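You operate a simulated robot arm through the tools that you are given. There is no shell and no other tool.

You run a simulated robot arm. Do the job below in one go: nothing can be reset, and whatever is moved stays where it is left.

## Task
Put things in order on the top of the green side table. At the end: the purple magnet stands where the orange clip stood; the green magnet stands where the small cream cup stood; the small cream cup is on the brown tray; the orange clip stands where the green magnet stood; the grey end cap is on the low white box; whatever was shut is shut again. Leave all else as you found it, and nothing knocked over.

The check looks at the end state, three seconds after you hand in, the way a careful person would. Anything else that was tipped, shoved, dropped, spilled or broken makes it a failure. Lids that push on must go on centred and level and be pressed home; caps that screw on are set level and turned clockwise until they are tight.

## Robot
A 7-joint arm with a two-finger parallel gripper, fixed in place. Base frame: the origin is at the foot of the arm, x ahead of it, y to its left, z up; the work surface is at about z = 0. Lengths are in mm, angles in degrees, forces in N, time in s.
With the tool pointing down near the work surface it reaches from about 240 to 620 mm from the base axis. Its first joint turns from -66.0 to 66.0 degrees. Payload 2.6 kg.
The TCP is the grasp point between the finger pads, 30 mm short of the fingertips. In the tool frame z runs along the fingers and y along their closing line. The gripper opens to 94 mm. The fingers are 28 mm wide and 10 mm thick; the gripper's body (50 by 96 mm) begins 55 mm behind the TCP.
Orientation is that of the tool frame in the base frame, as a unit quaternion [w, x, y, z]. With the fingers straight down and closing along the base's y, the tool's x points along the base's -x, its y along +y and its z along -z.

## Interface
- The arm moves only by the tool servo_tool. Its argument "plan" is text: rows parted by semicolons, each of 7 numbers parted by spaces: the turn, a rotation vector about the tool's x, y, z in units of 4 degrees (1.0 is 4 degrees), then the shift along the tool's x, y, z in units of 20 mm (1.0 is 20 mm), then the closure in counts, from 0 (fully open) to 255 (shut). In form: ax ay az tx ty tz hand; .... A call has 1 to 20 rows; each row shifts and turns the commanded pose from where the row before left it, along the tool's axes as they then stand. A call with a number of a shift or a turn outside -1 to 1 is refused whole. A row lasts 0.2 s, in which the tool goes at most 50 mm and 8.6 degrees; a call with a longer step from one row to the next is refused whole, and so is a gripper value outside its range. A pose out of reach is approached as far as the arm can. The call stops where the force on the tool passes 40 N (or 10 N more than at its start, if that is more) or the arm is blocked; 0.2 s more then pass. Each finger travels about 72 mm/s and halts on what it meets, pressing with about 24 N; the grip force reading is that of the motor and also rises with nothing between the fingers. The clock runs only during rows and for 0.2 s after the last one: add rows that do not move to give the fingers time. It gives the time, the measured TCP pose, the force on the tool (base axes), the opening and the grip force at its end, in the units of the frame above (readings bear some noise), with the torque about the TCP (base axes, N m) and any sound that the robot's microphone picked up, and new pictures: "views" is both (left out), scene, wrist or none.
- Cameras (640 x 400 px; columns grow to the right, rows downward): "scene" is fixed at [19.7, 435.1, 544.2]; the picture's right is [-0.86, -0.52, 0.00], its down [-0.38, 0.63, -0.68] and it looks along [0.35, -0.58, -0.74] (base axes); focal length 323 px, centre (320, 200). "wrist" rides on the gripper at [76, 14, -102] in the tool frame; the picture's right is [-0.18, 0.98, 0.00], its down [-0.75, -0.14, -0.64] and it looks along [-0.63, -0.12, 0.77] (tool axes); focal length 243 px, centre (320, 200). There is no depth. A picture from a camera that has moved, and an enlarged one, comes with that camera's place and axes in the base frame and with its lens.
- enlarge(camera, box): a new picture of the part [left, top, right, bottom] of that camera's present view, enlarged. The clock stands still meanwhile.
- finish_job(): hands the job in; it is judged then, once.

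Nothing tells you positions but the pictures and the camera data. Unless the task says otherwise, let go and move clear before handing in.

The tools are called after ">>>" by a JSON object that holds its "name" and its "arguments". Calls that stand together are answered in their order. servo_tool: Moves the arm, as the interface text tells. Its arguments: {"type":"object","properties":{"plan":{"type":"string"},"views":{"type":"string","enum":["both","scene","wrist","none"]}},"required":["plan"]} The other tools are called the same way: enlarge (camera, box) takes an enlarged picture of a part of a camera's view; finish_job () hands the job in.

At the start:

```text
t: 0.0
tool_pos: [317.1, 108.1, 265.5]
tcp_rot: [-0.001, 0.0, 1.0, 0.0]
ft_force: [-0.1, 0.0, 0.2]
moment: [-0.01, -0.01, -0.01]
finger_gap: 94.2
gripper_force: 0.1
```

scene: 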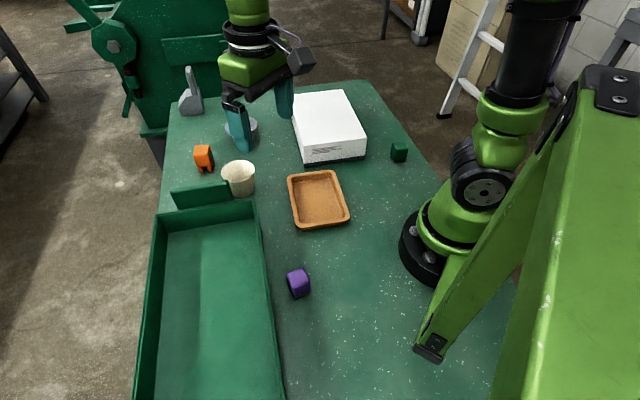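
wrist: 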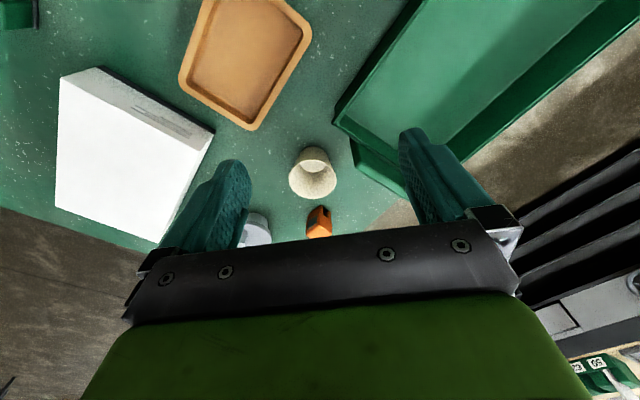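

I see a green table with an orange clip, cream cup, brown tray, white box, green magnet (dark green cube near the box), purple magnet, and something grey near the gripper. I'll enlarge the views for details before moving.

>>> {"name": "enlarge", "arguments": {"camera": "scene", "box": [150, 60, 310, 220]}}

>>> {"name": "enlarge", "arguments": {"camera": "scene", "box": [270, 80, 430, 180]}}

>>> {"name": "enlarge", "arguments": {"camera": "wrist", "box": [220, 130, 420, 255]}}

>>> {"name": "enlarge", "arguments": {"camera": "scene", "box": [240, 160, 400, 320]}}

```text
2.50 times, centred on (230, 140) of scene
camera zoom: at [19.7, 435.1, 544.2], right [-0.86, -0.52, 0.0], down [-0.38, 0.63, -0.68], along [0.35, -0.58, -0.74], focal length 808 px, centre (545, 350)
```

zoom: 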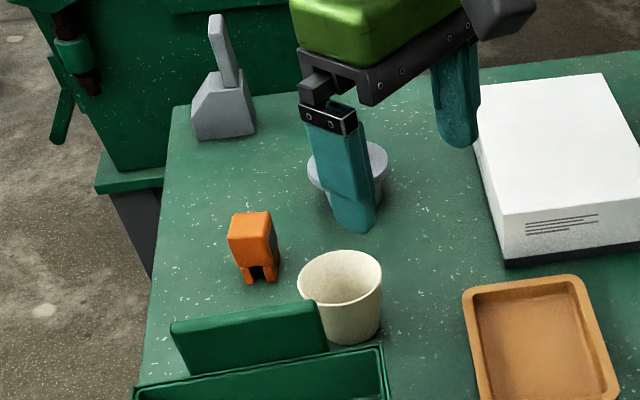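

```text
4.00 times, centred on (350, 130) of scene
camera zoom: at [19.7, 435.1, 544.2], right [-0.86, -0.52, 0.0], down [-0.38, 0.63, -0.68], along [0.35, -0.58, -0.74], focal length 1293 px, centre (200, 480)
```

zoom: 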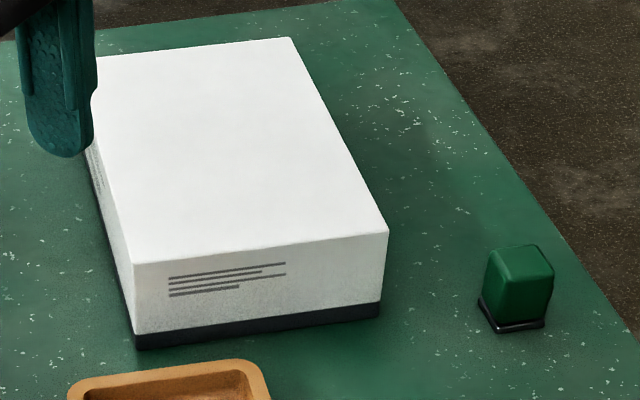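

```text
3.20 times, centred on (320, 192) of wrist
camera zoom: at [242.2, 122.4, 368.3], right [0.18, 0.98, 0.0], down [0.75, -0.14, 0.64], along [0.63, -0.12, -0.77], focal length 776 px, centre (320, 224)
```

zoom: 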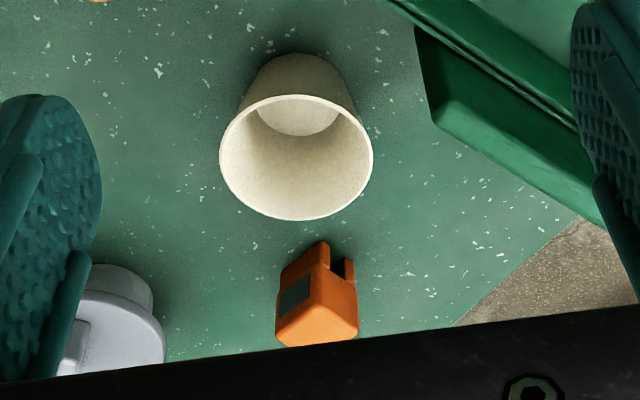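

```text
2.50 times, centred on (320, 240) of scene
camera zoom: at [19.7, 435.1, 544.2], right [-0.86, -0.52, 0.0], down [-0.38, 0.63, -0.68], along [0.35, -0.58, -0.74], focal length 808 px, centre (320, 100)
```

zoom: 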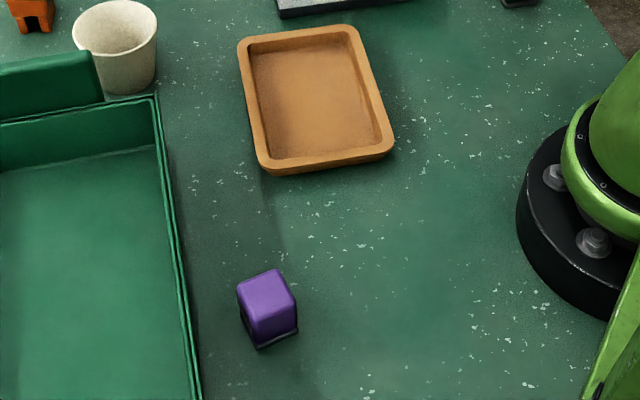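

I take the clip to be near (575, 65), the cup near (450, 74), and the grey round thing behind the gripper to be the end cap. Next I'll move sideways to uncover it and get a better view.

>>> {"name": "servo_tool", "arguments": {"plan": "0 0 0 0 -1 0 0; 0 0 0 0 -1 0 0; 0 0 0 0 -1 0 0; 0 0 0 0 -1 0 0; 0 0 0 0 -1 0 0; 0 0 0 0 -1 0 0; 0 0 0 0 0 0 0", "views": "both"}}

```text
t: 1.6
tool_pos: [317.8, -12.7, 265.7]
tcp_rot: [-0.001, 0.0, 1.0, 0.0]
ft_force: [-0.4, -0.3, 0.3]
moment: [0.03, -0.03, 0.01]
finger_gap: 94.2
gripper_force: 0.1
camera wrist: at [241.7, 1.6, 368.0], right [0.18, 0.98, 0.0], down [0.75, -0.14, 0.64], along [0.63, -0.12, -0.77], focal length 243 px, centre (320, 200)
```

scene: 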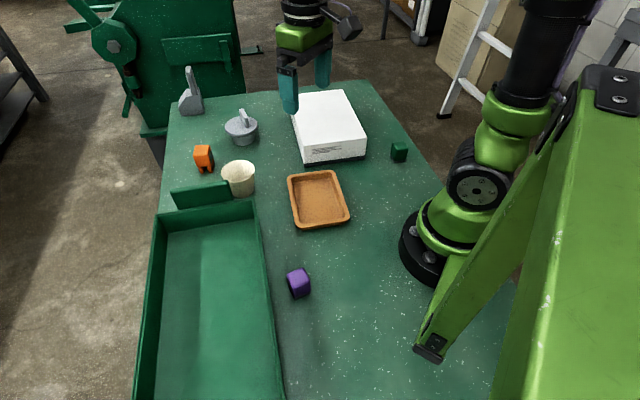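
wrist: 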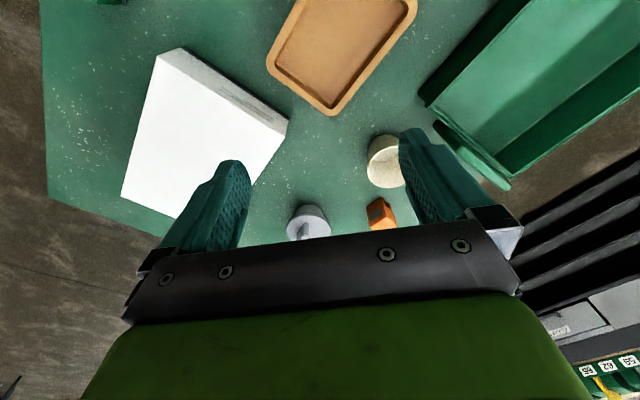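

>>> {"name": "enlarge", "arguments": {"camera": "scene", "box": [160, 60, 280, 210]}}

>>> {"name": "enlarge", "arguments": {"camera": "wrist", "box": [250, 120, 450, 245]}}

>>> {"name": "enlarge", "arguments": {"camera": "scene", "box": [120, 160, 300, 400]}}

>>> {"name": "enlarge", "arguments": {"camera": "scene", "box": [210, 100, 270, 150]}}

```text
2.67 times, centred on (220, 135) of scene
camera zoom: at [19.7, 435.1, 544.2], right [-0.86, -0.52, 0.0], down [-0.38, 0.63, -0.68], along [0.35, -0.58, -0.74], focal length 862 px, centre (587, 373)
```

zoom: 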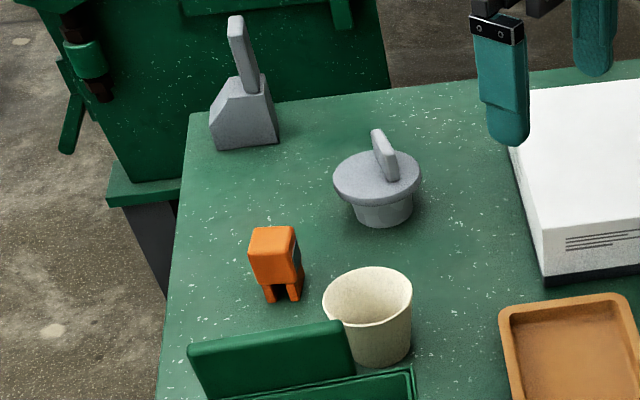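

```text
3.20 times, centred on (350, 182) of wrist
camera zoom: at [241.7, 1.6, 368.0], right [0.18, 0.98, 0.0], down [0.75, -0.14, 0.64], along [0.63, -0.12, -0.77], focal length 776 px, centre (224, 256)
```

zoom: 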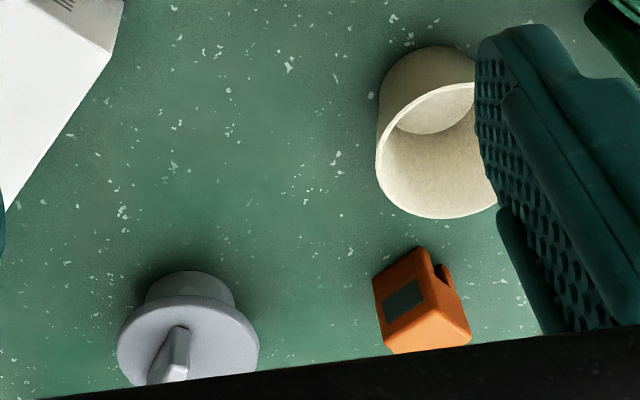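

```text
1.67 times, centred on (210, 280) of scene
camera zoom: at [19.7, 435.1, 544.2], right [-0.86, -0.52, 0.0], down [-0.38, 0.63, -0.68], along [0.35, -0.58, -0.74], focal length 539 px, centre (503, 67)
```

zoom: 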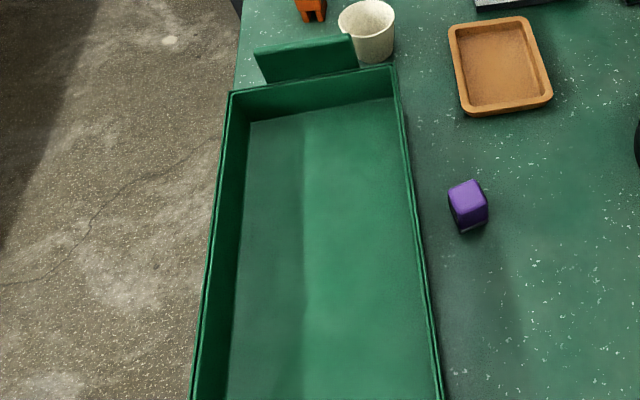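

```text
8.00 times, centred on (240, 125) of scene
camera zoom: at [19.7, 435.1, 544.2], right [-0.86, -0.52, 0.0], down [-0.38, 0.63, -0.68], along [0.35, -0.58, -0.74], focal length 2586 px, centre (960, 800)
```

zoom: 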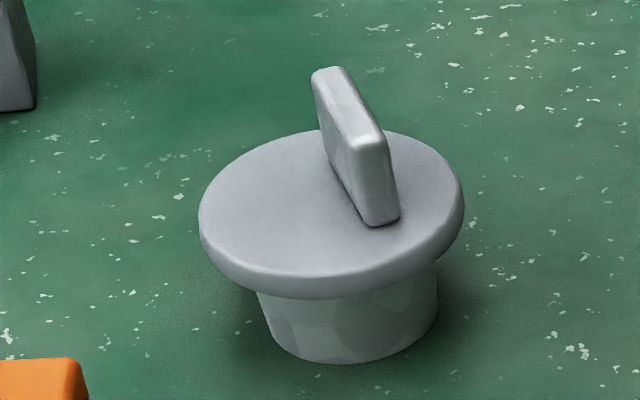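

The grey plug-like piece with a fin on top, near (570, -78), I take to be the end cap; the white box is about 70 mm high and centred near (393, -206). I'll move the gripper closer with its closing line across the fin, to look at it.

>>> {"name": "servo_tool", "arguments": {"plan": "0 0 0 -1 -0.2 0.3 0; 0 0 0 -1 -0.2 0.3 0; 0 0 0 -1 -0.2 0.3 0; 0 0 0 -1 -0.2 0.3 0; 0 0 0 -1 -0.2 0.3 0; 0 0 0 -1 -0.2 0.3 0; 0 0 0 -1 -0.2 0.3 0; 0 0 0 -1 -0.2 0.3 0; 0 0 0 -1 -0.2 0.3 0; 0 0 1 0 0 0 0; 0 0 1 0 0 0 0; 0 0 1 0 0 0 0; 0 0 1 0 0 0 0; 0 0 1 0 0 0 0; 0 0 1 0 0 0 0; 0 0 1 0 0 0 0; 0 0 1 0 0 0 0; 0 0 0 0 0 0 0", "views": "both"}}

```text
t: 5.4
tool_pos: [497.6, -48.3, 209.8]
tcp_rot: [0.0, 0.277, 0.961, 0.0]
ft_force: [0.3, -0.6, -0.5]
moment: [-0.02, -0.01, -0.01]
finger_gap: 93.9
gripper_force: 0.1
camera wrist: at [441.5, 4.5, 314.2], right [0.68, 0.73, 0.0], down [0.56, -0.52, 0.64], along [0.47, -0.44, -0.77], focal length 243 px, centre (320, 200)
```

scene: 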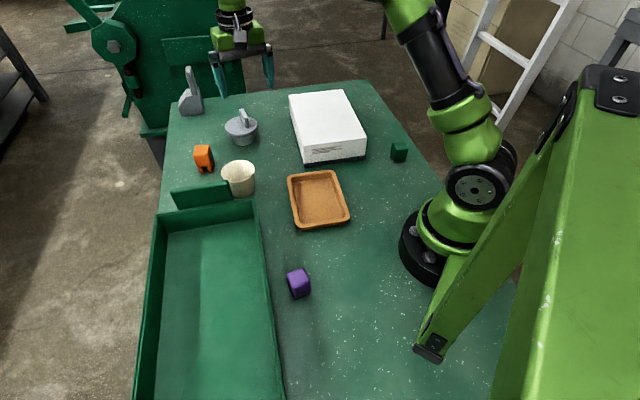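
wrist: 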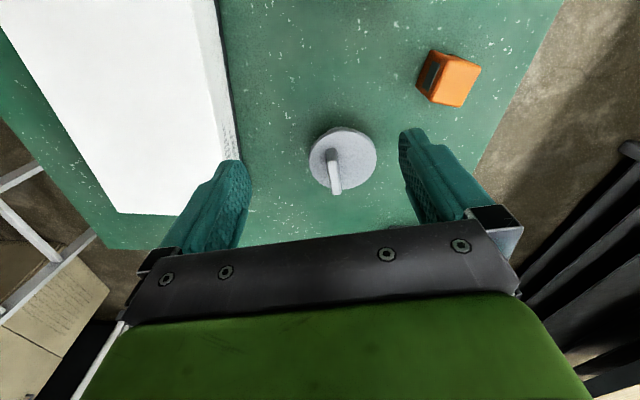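

>>> {"name": "enlarge", "arguments": {"camera": "wrist", "box": [280, 110, 400, 210]}}

>>> {"name": "enlarge", "arguments": {"camera": "wrist", "box": [390, 30, 510, 120]}}

>>> {"name": "enlarge", "arguments": {"camera": "scene", "box": [170, 0, 290, 180]}}

```text
4.00 times, centred on (340, 160) of wrist
camera zoom: at [441.5, 4.5, 314.2], right [0.68, 0.73, 0.0], down [0.56, -0.52, 0.64], along [0.47, -0.44, -0.77], focal length 970 px, centre (240, 360)
```

zoom: 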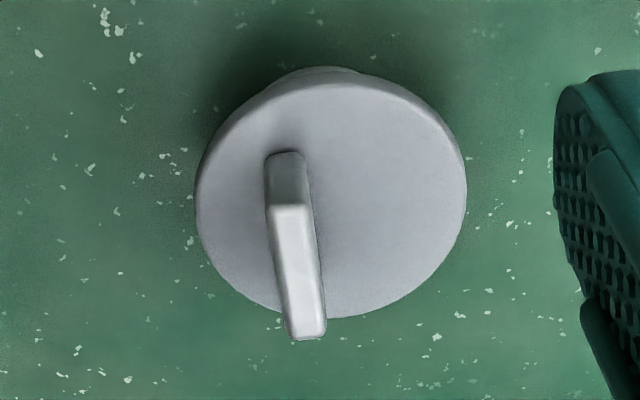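

```text
4.44 times, centred on (450, 75) of wrist
camera zoom: at [441.5, 4.5, 314.2], right [0.68, 0.73, 0.0], down [0.56, -0.52, 0.64], along [0.47, -0.44, -0.77], focal length 1078 px, centre (-258, 756)
```

zoom: 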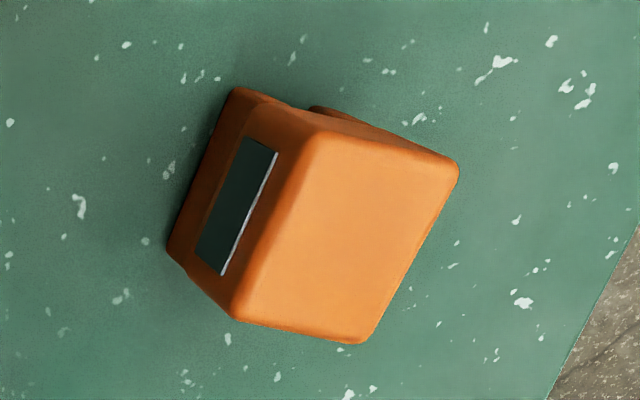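

```text
2.22 times, centred on (230, 90) of scene
camera zoom: at [19.7, 435.1, 544.2], right [-0.86, -0.52, 0.0], down [-0.38, 0.63, -0.68], along [0.35, -0.58, -0.74], focal length 718 px, centre (520, 444)
```

zoom: 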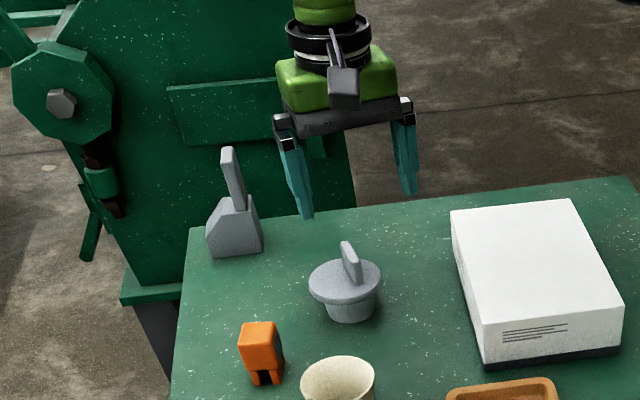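

The fin is nearly in line with the gripper, its top centre near (571, -93, 76). I'll move above it at a safe height and check the alignment.

>>> {"name": "servo_tool", "arguments": {"plan": "0 0 0.7 -0.9 0 0 0; 0 0 0 -0.9 0.05 0 0; 0 0 0 -0.9 0 0 0; 0 0 0 -0.9 0 0 0; 0 0 0 -0.7 0 0 0; 0 0 0 0 0 1 0; 0 0 0 0 0 1 0; 0 0 0 0 0 1 0; 0 0 0 0 0 1 0; 0 0 0 0 0 0 0; 0 0 0 0 0 0 0", "views": "both"}}

```text
t: 7.8
tool_pos: [569.3, -96.2, 131.8]
tcp_rot: [0.0, 0.3, 0.954, 0.0]
ft_force: [0.5, 0.4, -0.1]
moment: [-0.03, 0.0, -0.02]
finger_gap: 94.1
gripper_force: 0.1
camera wrist: at [515.8, -40.4, 234.8], right [0.71, 0.7, 0.0], down [0.54, -0.55, 0.64], along [0.45, -0.46, -0.77], focal length 243 px, centre (320, 200)
```

scene: 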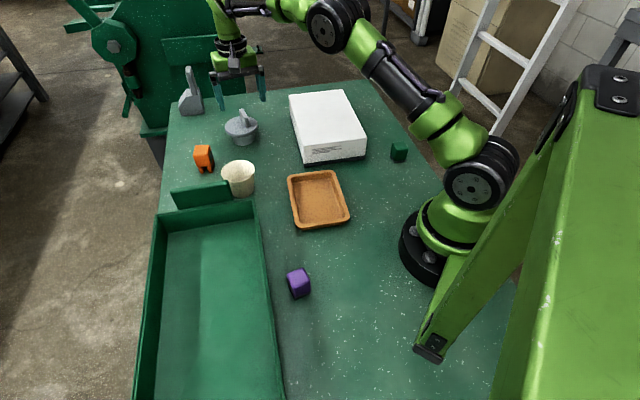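
wrist: 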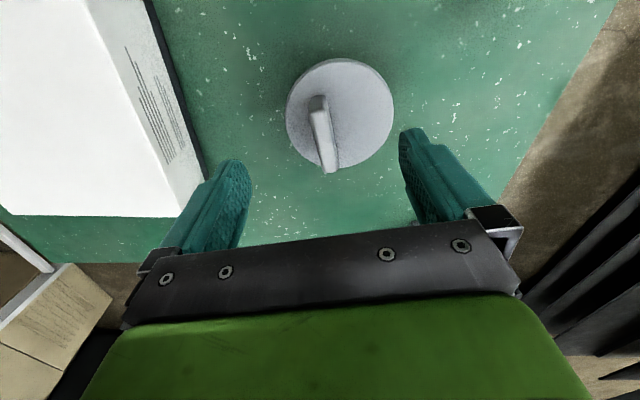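

The fin is centred between the fingers. I'll lower until the fingertips are just above the flange and check.

>>> {"name": "servo_tool", "arguments": {"plan": "0 0 0 0 0.1 0.8 0; 0 0 0 0 0 0.8 0; 0 0 0 0 0 0.8 0; 0 0 0 0 0 0 0; 0 0 0 0 0 0 0", "views": "both"}}

>>> {"name": "enlarge", "arguments": {"camera": "scene", "box": [180, 60, 300, 160]}}

>>> {"name": "enlarge", "arguments": {"camera": "wrist", "box": [220, 80, 440, 240]}}

```text
t: 9.0
tool_pos: [570.3, -94.6, 82.6]
tcp_rot: [-0.001, 0.299, 0.954, 0.001]
ft_force: [0.1, 0.1, -0.2]
moment: [-0.01, 0.01, -0.01]
finger_gap: 94.1
gripper_force: 0.0
camera wrist: at [516.8, -38.6, 186.3], right [0.71, 0.7, 0.0], down [0.54, -0.55, 0.64], along [0.45, -0.46, -0.77], focal length 243 px, centre (320, 200)
```

scene: 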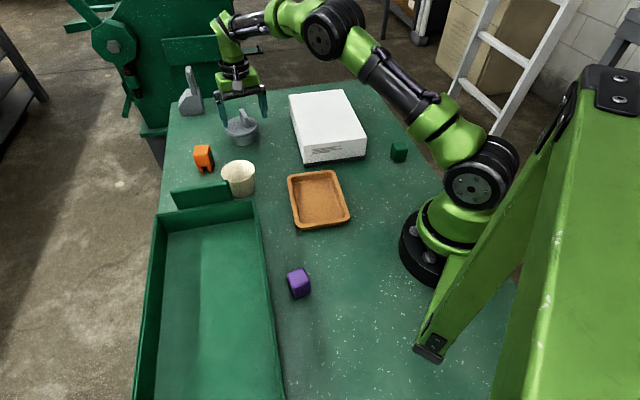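
wrist: 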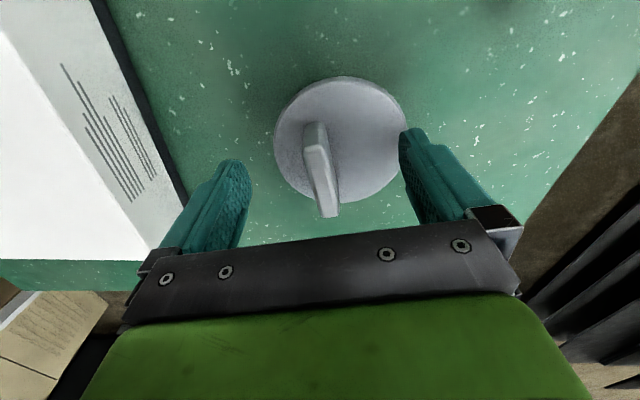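

```text
4.00 times, centred on (240, 110) of scene
camera zoom: at [19.7, 435.1, 544.2], right [-0.86, -0.52, 0.0], down [-0.38, 0.63, -0.68], along [0.35, -0.58, -0.74], focal length 1293 px, centre (640, 560)
```

zoom: 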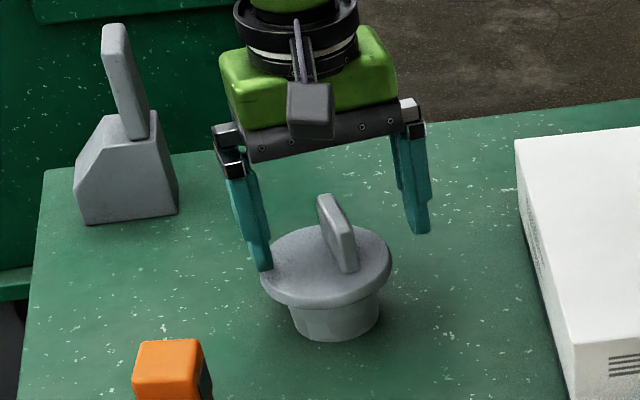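

```text
2.50 times, centred on (330, 160) of wrist
camera zoom: at [516.8, -38.6, 186.3], right [0.71, 0.7, 0.0], down [0.54, -0.55, 0.64], along [0.45, -0.46, -0.77], focal length 606 px, centre (295, 300)
```

zoom: 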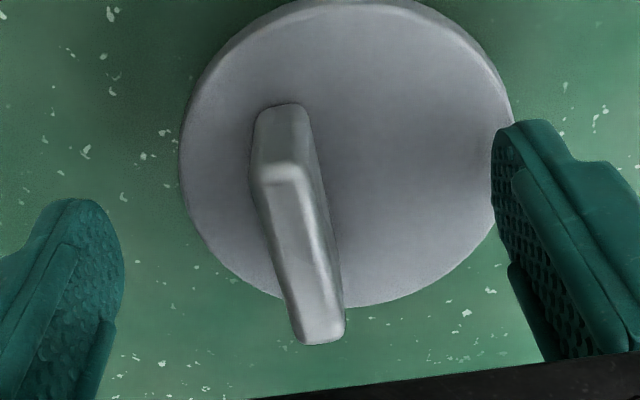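

The fin is between the pads and aligned within a degree. I'll close on it.

>>> {"name": "servo_tool", "arguments": {"plan": "0 0 0 0 0 0 255; 0 0 0 0 0 0 255; 0 0 0 0 0 0 255; 0 0 0 0 0 0 255; 0 0 0 0 0 0 255; 0 0 0 0 0 0 255", "views": "wrist"}}

```text
t: 10.4
tool_pos: [570.0, -93.4, 85.2]
tcp_rot: [0.002, 0.298, 0.955, 0.001]
ft_force: [0.9, -0.7, 15.3]
moment: [0.2, -0.21, -0.06]
finger_gap: 12.3
gripper_force: 23.8
camera wrist: at [517.2, -38.7, 187.9], right [0.71, 0.7, 0.0], down [0.54, -0.55, 0.64], along [0.45, -0.46, -0.76], focal length 243 px, centre (320, 200)
```

wrist: 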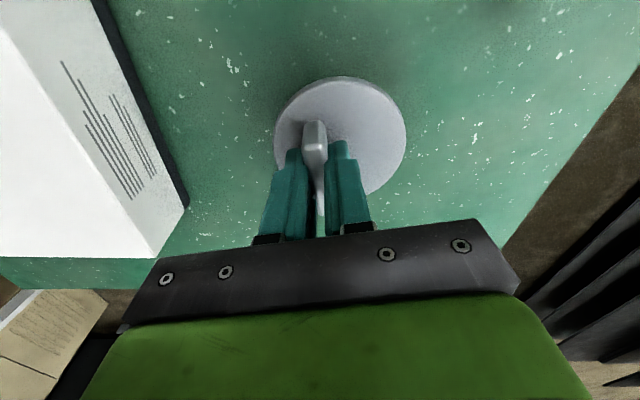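

The gripper holds the fin. I'll lift it straight up and check that it hangs level.

>>> {"name": "servo_tool", "arguments": {"plan": "0 0 0 0 0 -0.3 255; 0 0 0 0 0 -0.5 255; 0 0 0 0 0 -0.8 255; 0 0 0 0 0 -0.9 255; 0 0 0 0 0 -1 255; 0 0 0 0 0 -1 255; 0 0 0 0 0 -0.7 255; 0 0 0 0 0 0 255; 0 0 0 0 0 0 255", "views": "both"}}

>>> {"name": "enlarge", "arguments": {"camera": "scene", "box": [180, 40, 300, 160]}}

```text
t: 12.4
tool_pos: [570.4, -94.4, 186.4]
tcp_rot: [-0.001, 0.299, 0.954, 0.0]
ft_force: [0.1, 0.3, -1.0]
moment: [-0.01, 0.02, -0.01]
finger_gap: 12.4
gripper_force: 24.0
camera wrist: at [516.5, -38.5, 289.8], right [0.71, 0.7, 0.0], down [0.54, -0.55, 0.64], along [0.45, -0.46, -0.77], focal length 243 px, centre (320, 200)
```

scene: 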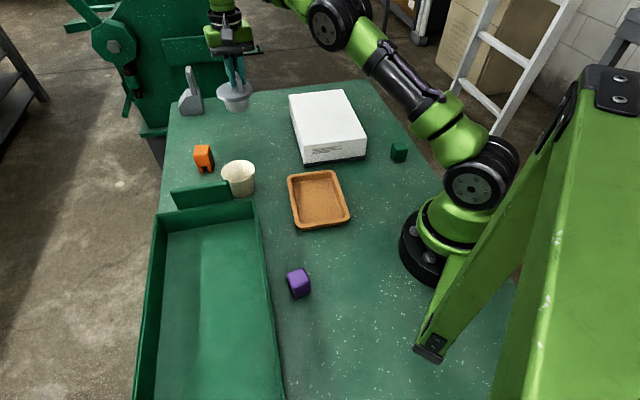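
wrist: 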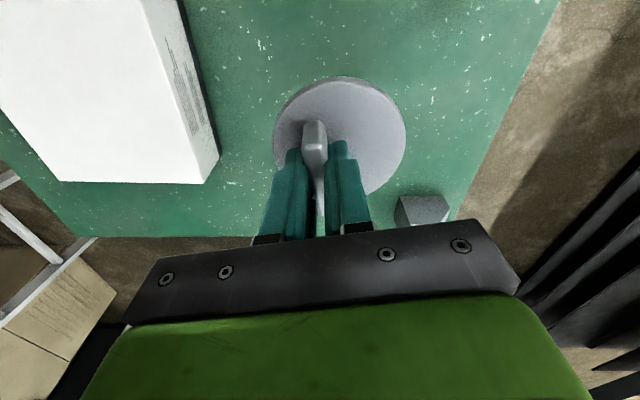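

```text
3.33 times, centred on (240, 100) of scene
camera zoom: at [19.7, 435.1, 544.2], right [-0.86, -0.52, 0.0], down [-0.38, 0.63, -0.68], along [0.35, -0.58, -0.74], focal length 1077 px, centre (587, 533)
```

zoom: 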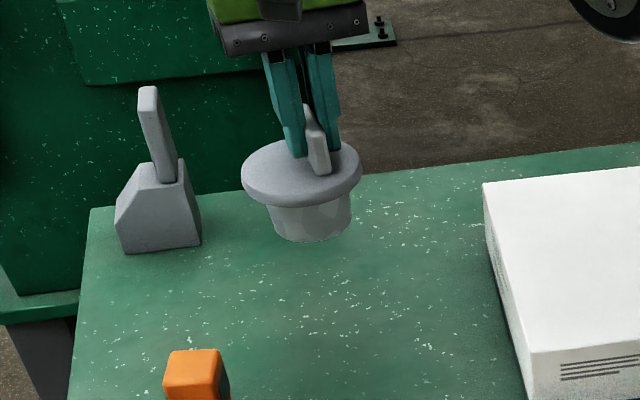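

The cap is held level. I'll carry it over the white box.

>>> {"name": "servo_tool", "arguments": {"plan": "0 0 0 0.4 -0.92 -0.2 255; 0 0 0 0.4 -0.92 -0.2 255; 0 0 0 0.4 -0.92 -0.2 255; 0 0 0 0.4 -0.92 -0.2 255; 0 0 0 0.4 -0.92 -0.2 255; 0 0 0 0.4 -0.92 0 255; 0 0 0 0.4 -0.92 0 255; 0 0 0 0.4 -0.92 0 255; 0 0 0 0.4 -0.92 0 255; 0 0 0 0.4 -0.92 0 255; 0 0 0 0 0 0 255; 0 0 0 0 0 0 255", "views": "both"}}

>>> {"name": "enlarge", "arguments": {"camera": "scene", "box": [270, 40, 410, 180]}}

```text
t: 15.0
tool_pos: [399.8, -200.5, 207.4]
tcp_rot: [0.001, 0.299, 0.954, 0.0]
ft_force: [0.6, 0.1, -1.0]
moment: [0.01, 0.01, 0.03]
finger_gap: 12.2
gripper_force: 24.0
camera wrist: at [345.8, -144.6, 310.0], right [0.71, 0.7, 0.0], down [0.54, -0.55, 0.64], along [0.45, -0.46, -0.77], focal length 243 px, centre (320, 200)
```

scene: 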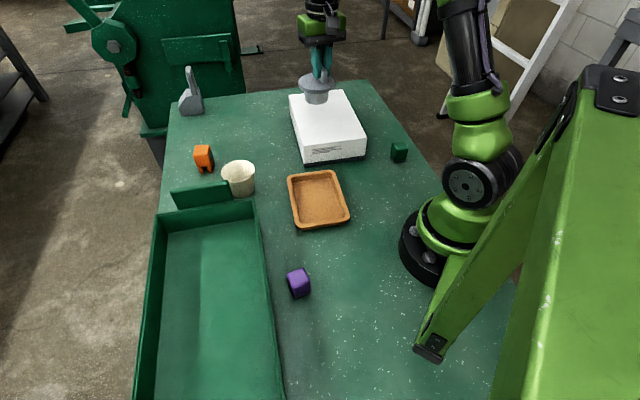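
wrist: 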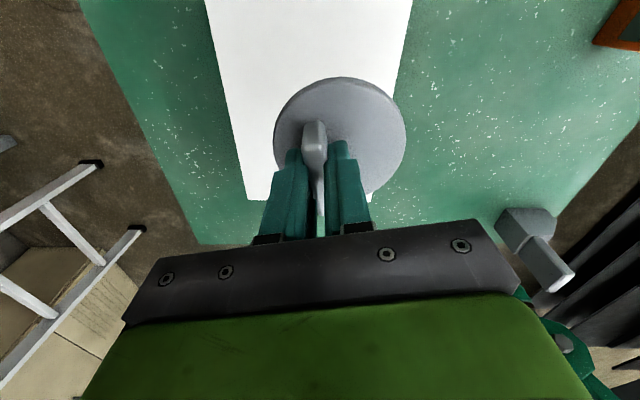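

```text
2.86 times, centred on (340, 110) of scene
camera zoom: at [19.7, 435.1, 544.2], right [-0.86, -0.52, 0.0], down [-0.38, 0.63, -0.68], along [0.35, -0.58, -0.74], focal length 924 px, centre (263, 457)
```

zoom: 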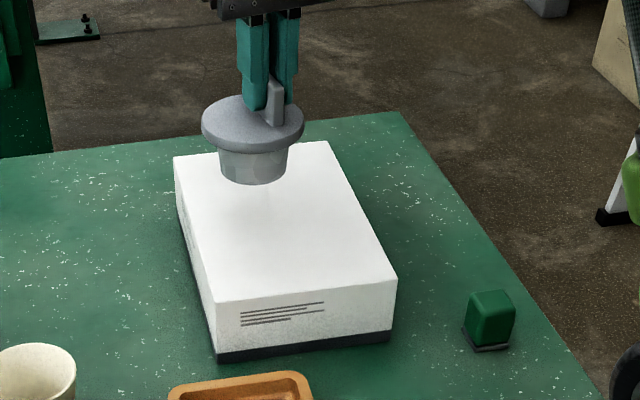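

The cap is over the box but about 20 mm off its centre line. I'll shift it over and lower to just above the top.

>>> {"name": "servo_tool", "arguments": {"plan": "0 0 0 0.25 -0.5 0 255; 0 0 0 0 -0.46 0 255; 0 0 0 0 0 0.8 255; 0 0 0 0 0 0.8 255; 0 0 0 0 0 0.5 255; 0 0 0 0 0 0.2 255; 0 0 0 0 0 0 255; 0 0 0 0 0 0 255", "views": "both"}}

>>> {"name": "enlarge", "arguments": {"camera": "scene", "box": [270, 60, 390, 180]}}

```text
t: 16.8
tool_pos: [386.0, -213.1, 161.7]
tcp_rot: [0.0, 0.298, 0.955, 0.0]
ft_force: [0.9, 0.0, 0.1]
moment: [0.0, 0.01, 0.02]
finger_gap: 12.2
gripper_force: 23.8
camera wrist: at [331.0, -157.2, 264.2], right [0.71, 0.7, 0.0], down [0.54, -0.55, 0.64], along [0.45, -0.46, -0.77], focal length 243 px, centre (320, 200)
```

scene: 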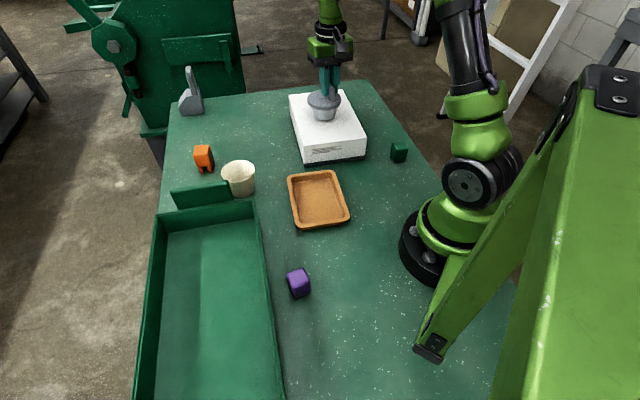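
wrist: 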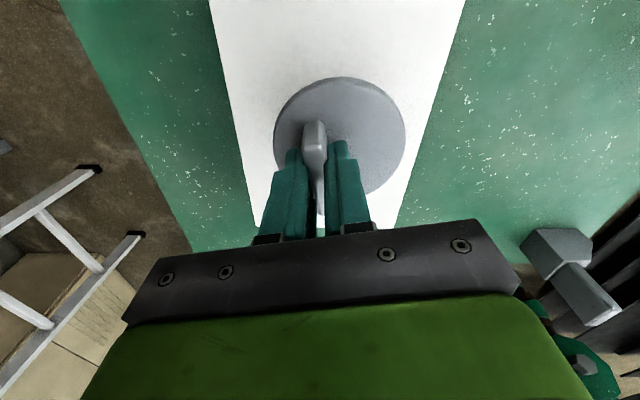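

```text
3.33 times, centred on (330, 120) of scene
camera zoom: at [19.7, 435.1, 544.2], right [-0.86, -0.52, 0.0], down [-0.38, 0.63, -0.68], along [0.35, -0.58, -0.74], focal length 1077 px, centre (287, 467)
```

zoom: 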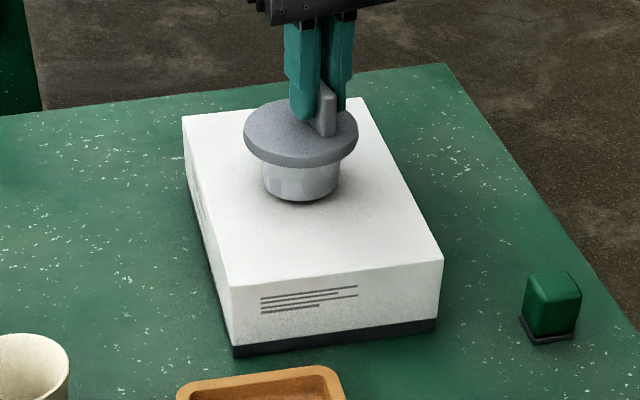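

The cap looks to be a few mm above the box. I'll creep down in small steps and watch the force.

>>> {"name": "servo_tool", "arguments": {"plan": "0 0 0 0 0 0.1 255; 0 0 0 0 0 0.1 255; 0 0 0 0 0 0 255", "views": "none"}}

```text
t: 17.6
tool_pos: [385.0, -212.5, 157.3]
tcp_rot: [0.0, 0.299, 0.954, 0.0]
ft_force: [0.1, 0.8, 0.5]
moment: [-0.02, 0.03, -0.02]
finger_gap: 12.1
gripper_force: 23.9
```

>>> {"name": "servo_tool", "arguments": {"plan": "0 0 0 0 0 0.1 255; 0 0 0 0 0 0.05 255; 0 0 0 0 0 0 255", "views": "none"}}

```text
t: 18.4
tool_pos: [384.7, -213.2, 154.3]
tcp_rot: [0.001, 0.3, 0.954, 0.0]
ft_force: [-5.3, 2.3, 15.3]
moment: [0.2, 0.29, 0.07]
finger_gap: 12.3
gripper_force: 23.7
```

It's touching the box now (15 N). I'll ease off a little, open the fingers, and rise.

>>> {"name": "servo_tool", "arguments": {"plan": "0 0 0 0 0 -0.05 255; 0 0 0 0 0 -0.02 180; 0 0 0 0 0 0 150; 0 0 0 0 0 0 120; 0 0 0 0 0 0 120; 0 0 0 0 0 -0.3 120; 0 0 0 0 0 -1 120; 0 0 0 0 0 -1 120; 0 0 0 0 0 -1 120; 0 0 0 0 0 0 0", "views": "both"}}

>>> {"name": "enlarge", "arguments": {"camera": "scene", "box": [270, 60, 390, 180]}}

```text
t: 20.6
tool_pos: [384.3, -211.3, 222.7]
tcp_rot: [0.0, 0.3, 0.954, 0.0]
ft_force: [0.0, -0.9, -0.4]
moment: [-0.01, 0.02, -0.02]
finger_gap: 93.9
gripper_force: 0.0
camera wrist: at [331.1, -156.1, 325.0], right [0.71, 0.7, 0.0], down [0.54, -0.55, 0.64], along [0.45, -0.46, -0.77], focal length 243 px, centre (320, 200)
```

scene: 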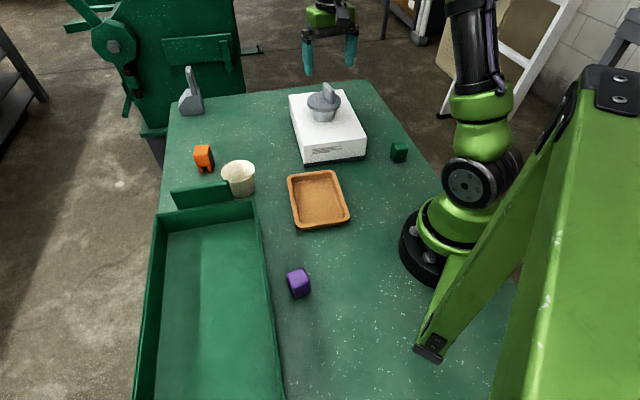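
wrist: 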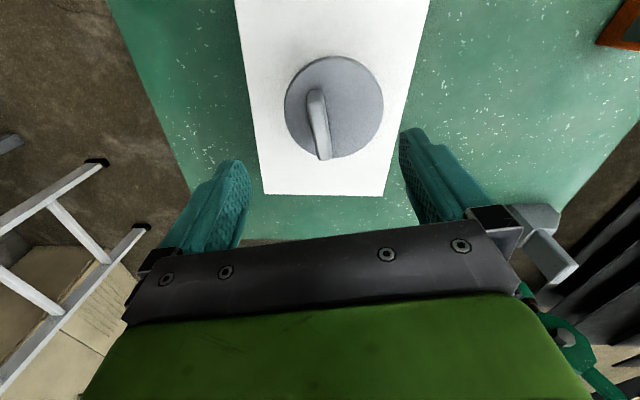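

```text
3.33 times, centred on (330, 120) of scene
camera zoom: at [19.7, 435.1, 544.2], right [-0.86, -0.52, 0.0], down [-0.38, 0.63, -0.68], along [0.35, -0.58, -0.74], focal length 1077 px, centre (287, 467)
```

zoom: 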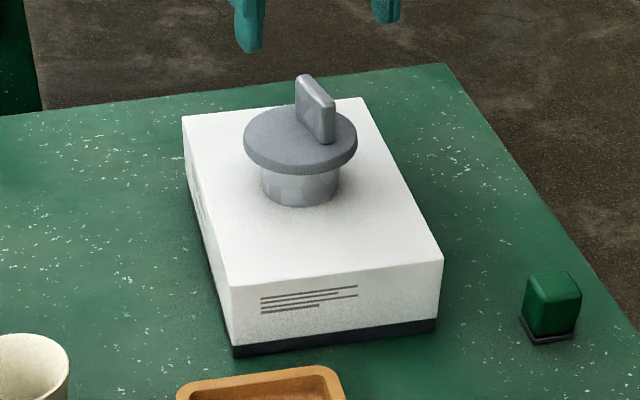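

The end cap now rests level on the white box. Next I'll move over to look closely at the cup, the clip and the bin's handle before picking up the cup.

>>> {"name": "servo_tool", "arguments": {"plan": "0 0 0 0 0 -1 0; 0 0 0 0.95 0.98 -0.05 0; 0 0 0 0.95 0.98 -0.05 0; 0 0 0 0.95 0.98 0 0; 0 0 0 0.95 0.98 0 0; 0 0 0 0.95 0.98 0 0; 0 0 0 0.95 0.98 0 0; 0 0 0 0.95 0.98 0 0; 0 0 0 0.95 0.98 0 0; 0 0 0 0.95 0.98 0 0; 0 0 0 0.95 0.98 0 0; 0 0 -1 0 0 0 0; 0 0 -1 0 0 0 0; 0 0 -1 0 0 0 0; 0 0 -1 0 0 0 0; 0 0 -1 0 0 0 0; 0 0 -1 0 0 0 0; 0 0 -1 0 0 0 0; 0 0 -1 0 0 0 0; 0 0 -0.7 0 0 0 0", "views": "both"}}

>>> {"name": "enlarge", "arguments": {"camera": "wrist", "box": [220, 50, 460, 230]}}

```text
t: 24.8
tool_pos: [340.5, 56.2, 243.1]
tcp_rot: [0.0, 0.0, 1.0, 0.0]
ft_force: [-0.9, 0.1, -0.1]
moment: [0.0, 0.03, 0.03]
finger_gap: 93.8
gripper_force: 0.2
camera wrist: at [265.2, 71.6, 346.4], right [0.18, 0.98, 0.0], down [0.75, -0.14, 0.64], along [0.63, -0.12, -0.77], focal length 243 px, centre (320, 200)
```

scene: 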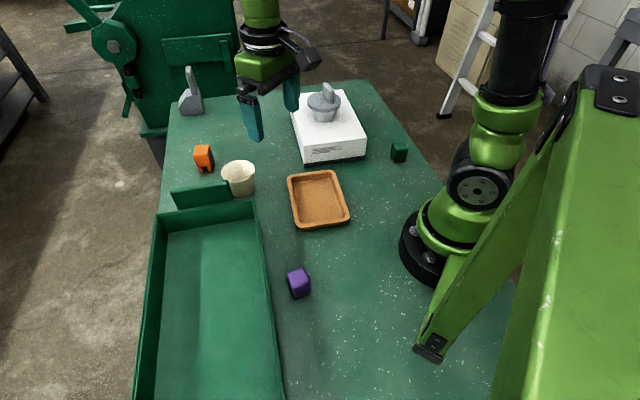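
wrist: 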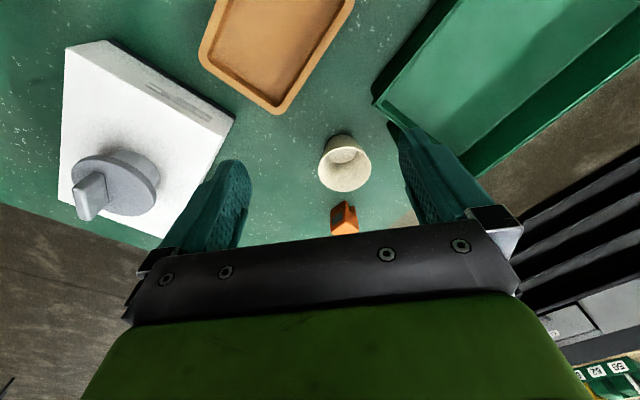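

```text
2.22 times, centred on (340, 140) of wrist
camera zoom: at [265.2, 71.6, 346.4], right [0.18, 0.98, 0.0], down [0.75, -0.14, 0.64], along [0.63, -0.12, -0.77], focal length 539 px, centre (276, 333)
```

zoom: 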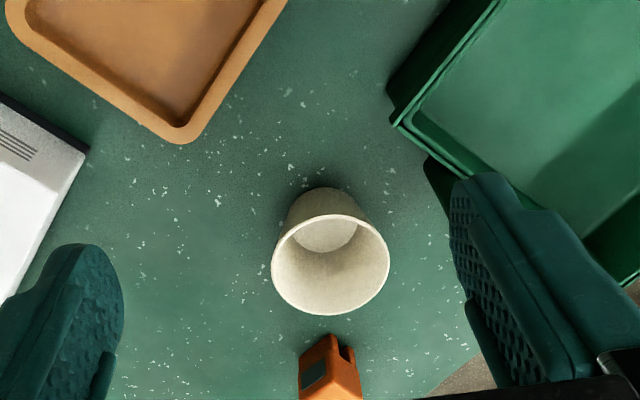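

The cup is near (450, 74), about 73 mm across at the rim and 63 mm tall. The bin's upright green flap is close to it, so I'll zoom in there.

>>> {"name": "enlarge", "arguments": {"camera": "scene", "box": [160, 150, 270, 225]}}

>>> {"name": "enlarge", "arguments": {"camera": "wrist", "box": [360, 50, 480, 200]}}

```text
5.33 times, centred on (215, 188) of scene
camera zoom: at [19.7, 435.1, 544.2], right [-0.86, -0.52, 0.0], down [-0.38, 0.63, -0.68], along [0.35, -0.58, -0.74], focal length 1724 px, centre (880, 267)
```

zoom: 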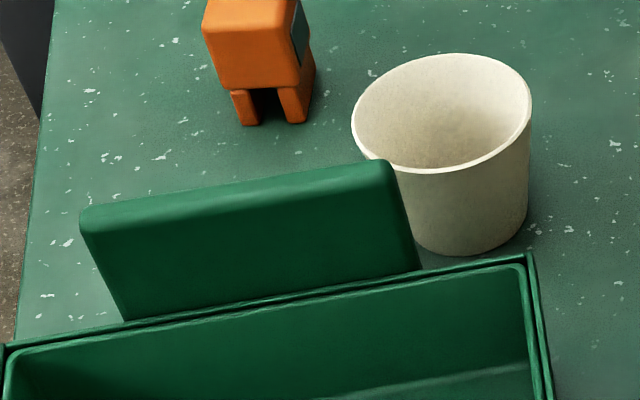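

```text
2.67 times, centred on (420, 125) of wrist
camera zoom: at [265.2, 71.6, 346.4], right [0.18, 0.98, 0.0], down [0.75, -0.14, 0.64], along [0.63, -0.12, -0.77], focal length 647 px, centre (53, 400)
```

zoom: 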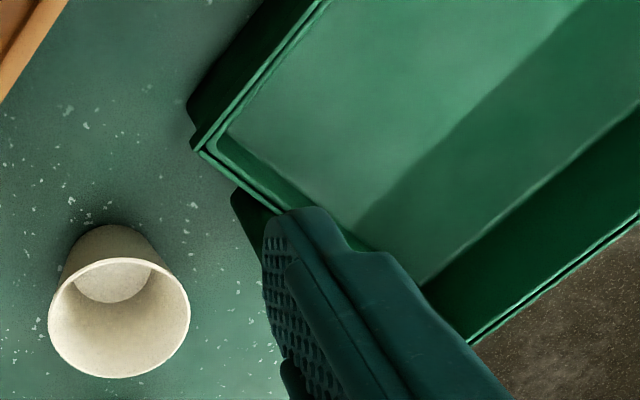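

The green upright plate is about 92 mm tall, with its near end around (420, 132). I'll turn the gripper 45° so the fingers straddle the cup parallel to that plate, and hover above the cup.

>>> {"name": "servo_tool", "arguments": {"plan": "0 0 0.94 0 0 0 0; 0 0 0.94 0 0 0 0; 0 0 0.94 0 0 0 0; 0 0 0.94 0 0 0 0; 0 0 0.94 0 0 0 0; 0 0 0.94 0 0 0 0; 0 0 0.94 0 0 0 0; 0 0 0.94 0 0 0 0; 0 0 0.94 0 0 0 0; 0 0 0.94 0 0 0 0; 0 0 0.94 0 0 0 0; 0 0 0.91 0 0 0 0; 0 0 0 -0.65 0.9 0.6 0; 0 0 0 -0.65 0.9 0.6 0; 0 0 0 -0.65 0.9 0.6 0; 0 0 0 -0.65 0.9 0.6 0; 0 0 0 -0.64 0.9 0.6 0; 0 0 0 0 0 0.6 0; 0 0 0 0 0 0.6 0; 0 0 0 0 0 0 0", "views": "both"}}

>>> {"name": "enlarge", "arguments": {"camera": "wrist", "box": [200, 40, 440, 220]}}

```text
t: 29.0
tool_pos: [450.9, 74.4, 159.6]
tcp_rot: [0.0, 0.383, 0.924, 0.0]
ft_force: [0.1, 0.4, 0.4]
moment: [0.04, -0.02, 0.03]
finger_gap: 94.3
gripper_force: 0.0
camera wrist: at [407.0, 139.2, 262.2], right [0.83, 0.56, 0.0], down [0.43, -0.63, 0.64], along [0.36, -0.53, -0.77], focal length 243 px, centre (320, 200)
```

scene: 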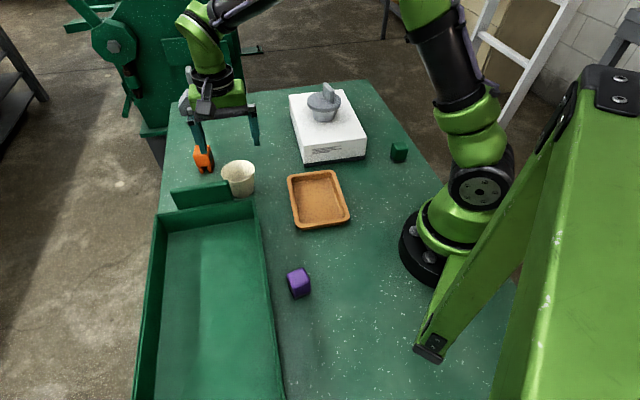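
wrist: 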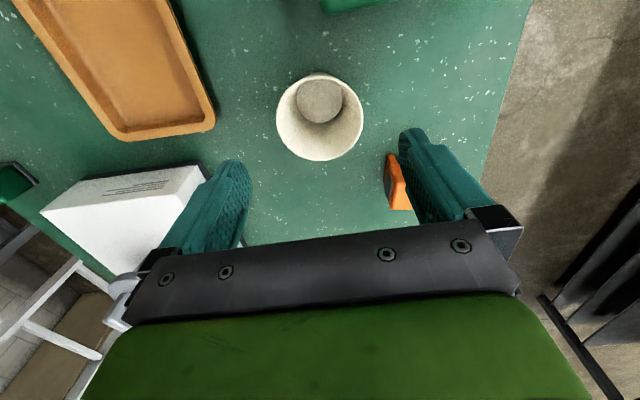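

```text
2.22 times, centred on (320, 130) of wrist
camera zoom: at [407.0, 139.2, 262.2], right [0.83, 0.56, 0.0], down [0.43, -0.63, 0.64], along [0.36, -0.53, -0.77], focal length 539 px, centre (320, 356)
```

zoom: 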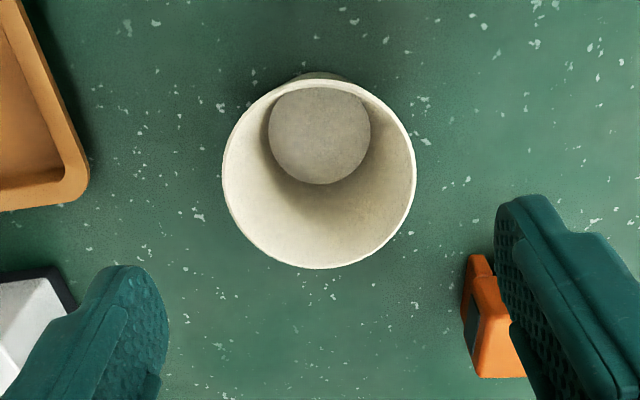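

The cup is centred exactly under the gripper, at about (451, 74). I'll lower to grip it near the rim.

>>> {"name": "servo_tool", "arguments": {"plan": "0 0 0 0 0 1 0; 0 0 0 0 0 1 0; 0 0 0 0 0 1 0; 0 0 0 0 0 1 0; 0 0 0 0 0 0.7 0; 0 0 0 0 0 0.4 0; 0 0 0 0 0 0 0; 0 0 0 0 0 0 0", "views": "both"}}

>>> {"name": "enlarge", "arguments": {"camera": "scene", "box": [160, 110, 290, 210]}}

```text
t: 30.8
tool_pos: [451.3, 73.6, 57.5]
tcp_rot: [0.001, 0.383, 0.924, 0.0]
ft_force: [0.0, -0.9, 0.1]
moment: [0.0, 0.0, -0.02]
finger_gap: 94.1
gripper_force: 0.1
camera wrist: at [407.6, 139.1, 160.7], right [0.83, 0.56, 0.0], down [0.43, -0.63, 0.64], along [0.36, -0.53, -0.77], focal length 243 px, centre (320, 200)
```

scene: 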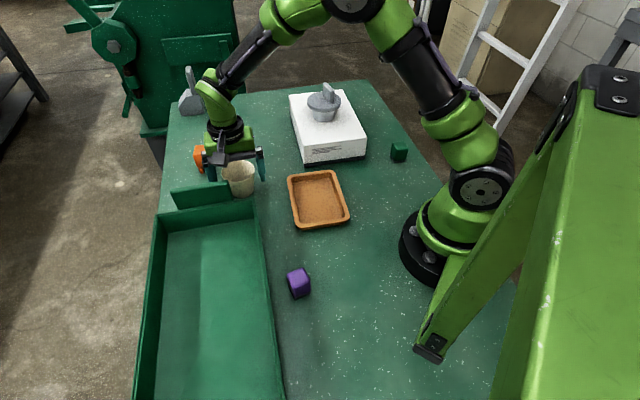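
wrist: 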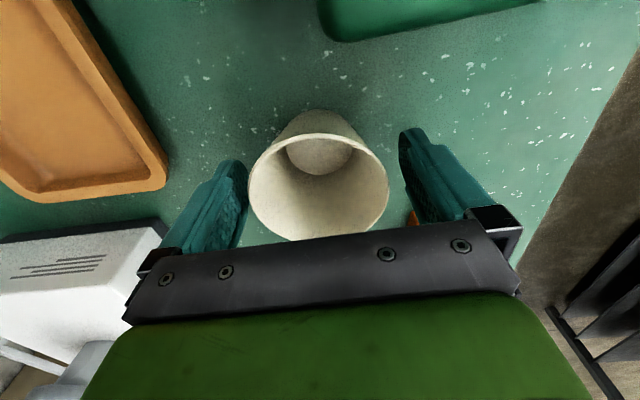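

```text
4.00 times, centred on (225, 160) of scene
camera zoom: at [19.7, 435.1, 544.2], right [-0.86, -0.52, 0.0], down [-0.38, 0.63, -0.68], along [0.35, -0.58, -0.74], focal length 1293 px, centre (700, 360)
```

zoom: 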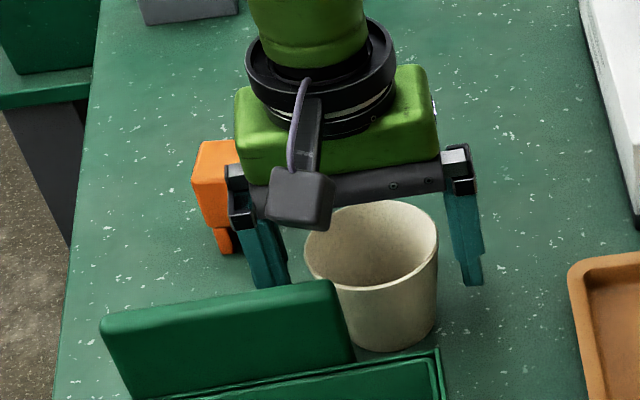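

The fingers straddle the cup with clearance on both sides. I'll close on it gently.

>>> {"name": "servo_tool", "arguments": {"plan": "0 0 0 0 0 0 40; 0 0 0 0 0 0 60; 0 0 0 0 0 0 90; 0 0 0 0 0 0 90; 0 0 0 0 0 0 90", "views": "wrist"}}

```text
t: 32.0
tool_pos: [450.2, 73.8, 57.9]
tcp_rot: [-0.001, 0.383, 0.924, 0.0]
ft_force: [-0.2, -1.0, -0.5]
moment: [0.02, -0.02, -0.01]
finger_gap: 73.8
gripper_force: 24.6
camera wrist: at [407.6, 139.1, 160.8], right [0.83, 0.56, 0.0], down [0.43, -0.63, 0.64], along [0.36, -0.53, -0.77], focal length 243 px, centre (320, 200)
```

wrist: 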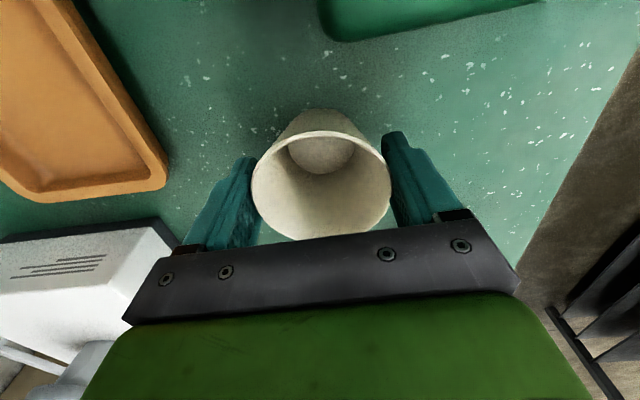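

The cup is gripped (73.8 mm gap). I'll lift it.

>>> {"name": "servo_tool", "arguments": {"plan": "0 0 0 0 0 -0.2 100; 0 0 0 0 0 -0.4 100; 0 0 0 0 0 -0.6 100; 0 0 0 0 0 -0.8 100; 0 0 0 0 0 -0.9 100; 0 0 0 0 0 -0.9 100; 0 0 0 0 0 -0.9 100; 0 0 0 0 0 -0.3 100; 0 0 0 0 0 0 100; 0 0 0 0 0 0 100", "views": "both"}}

>>> {"name": "enlarge", "arguments": {"camera": "scene", "box": [160, 60, 360, 240]}}

```text
t: 34.2
tool_pos: [449.7, 75.2, 157.4]
tcp_rot: [-0.001, 0.382, 0.924, -0.001]
ft_force: [1.7, 1.0, -0.5]
moment: [0.0, -0.03, 0.03]
finger_gap: 73.7
gripper_force: 24.1
camera wrist: at [407.1, 138.9, 260.7], right [0.83, 0.56, 0.0], down [0.43, -0.63, 0.64], along [0.36, -0.53, -0.77], focal length 243 px, centre (320, 200)
```

scene: 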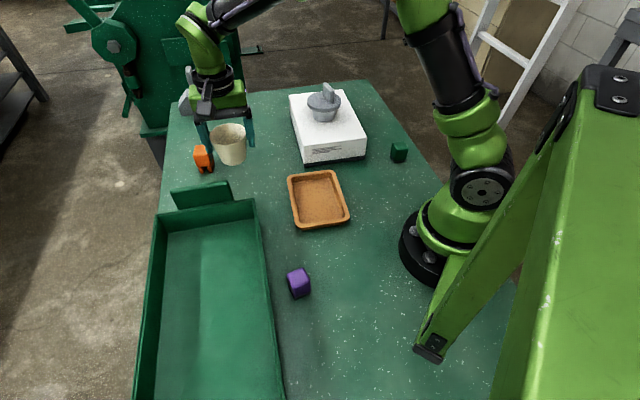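
wrist: 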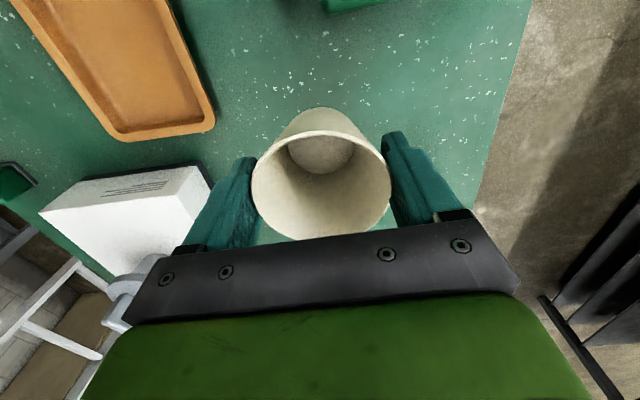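

```text
2.22 times, centred on (260, 150) of scene
camera zoom: at [19.7, 435.1, 544.2], right [-0.86, -0.52, 0.0], down [-0.38, 0.63, -0.68], along [0.35, -0.58, -0.74], focal length 718 px, centre (453, 311)
```

zoom: 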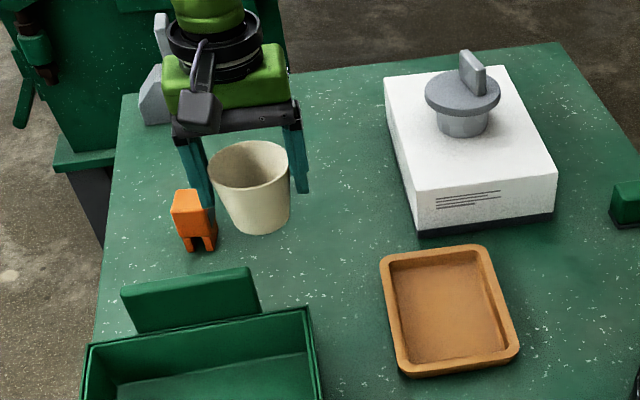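

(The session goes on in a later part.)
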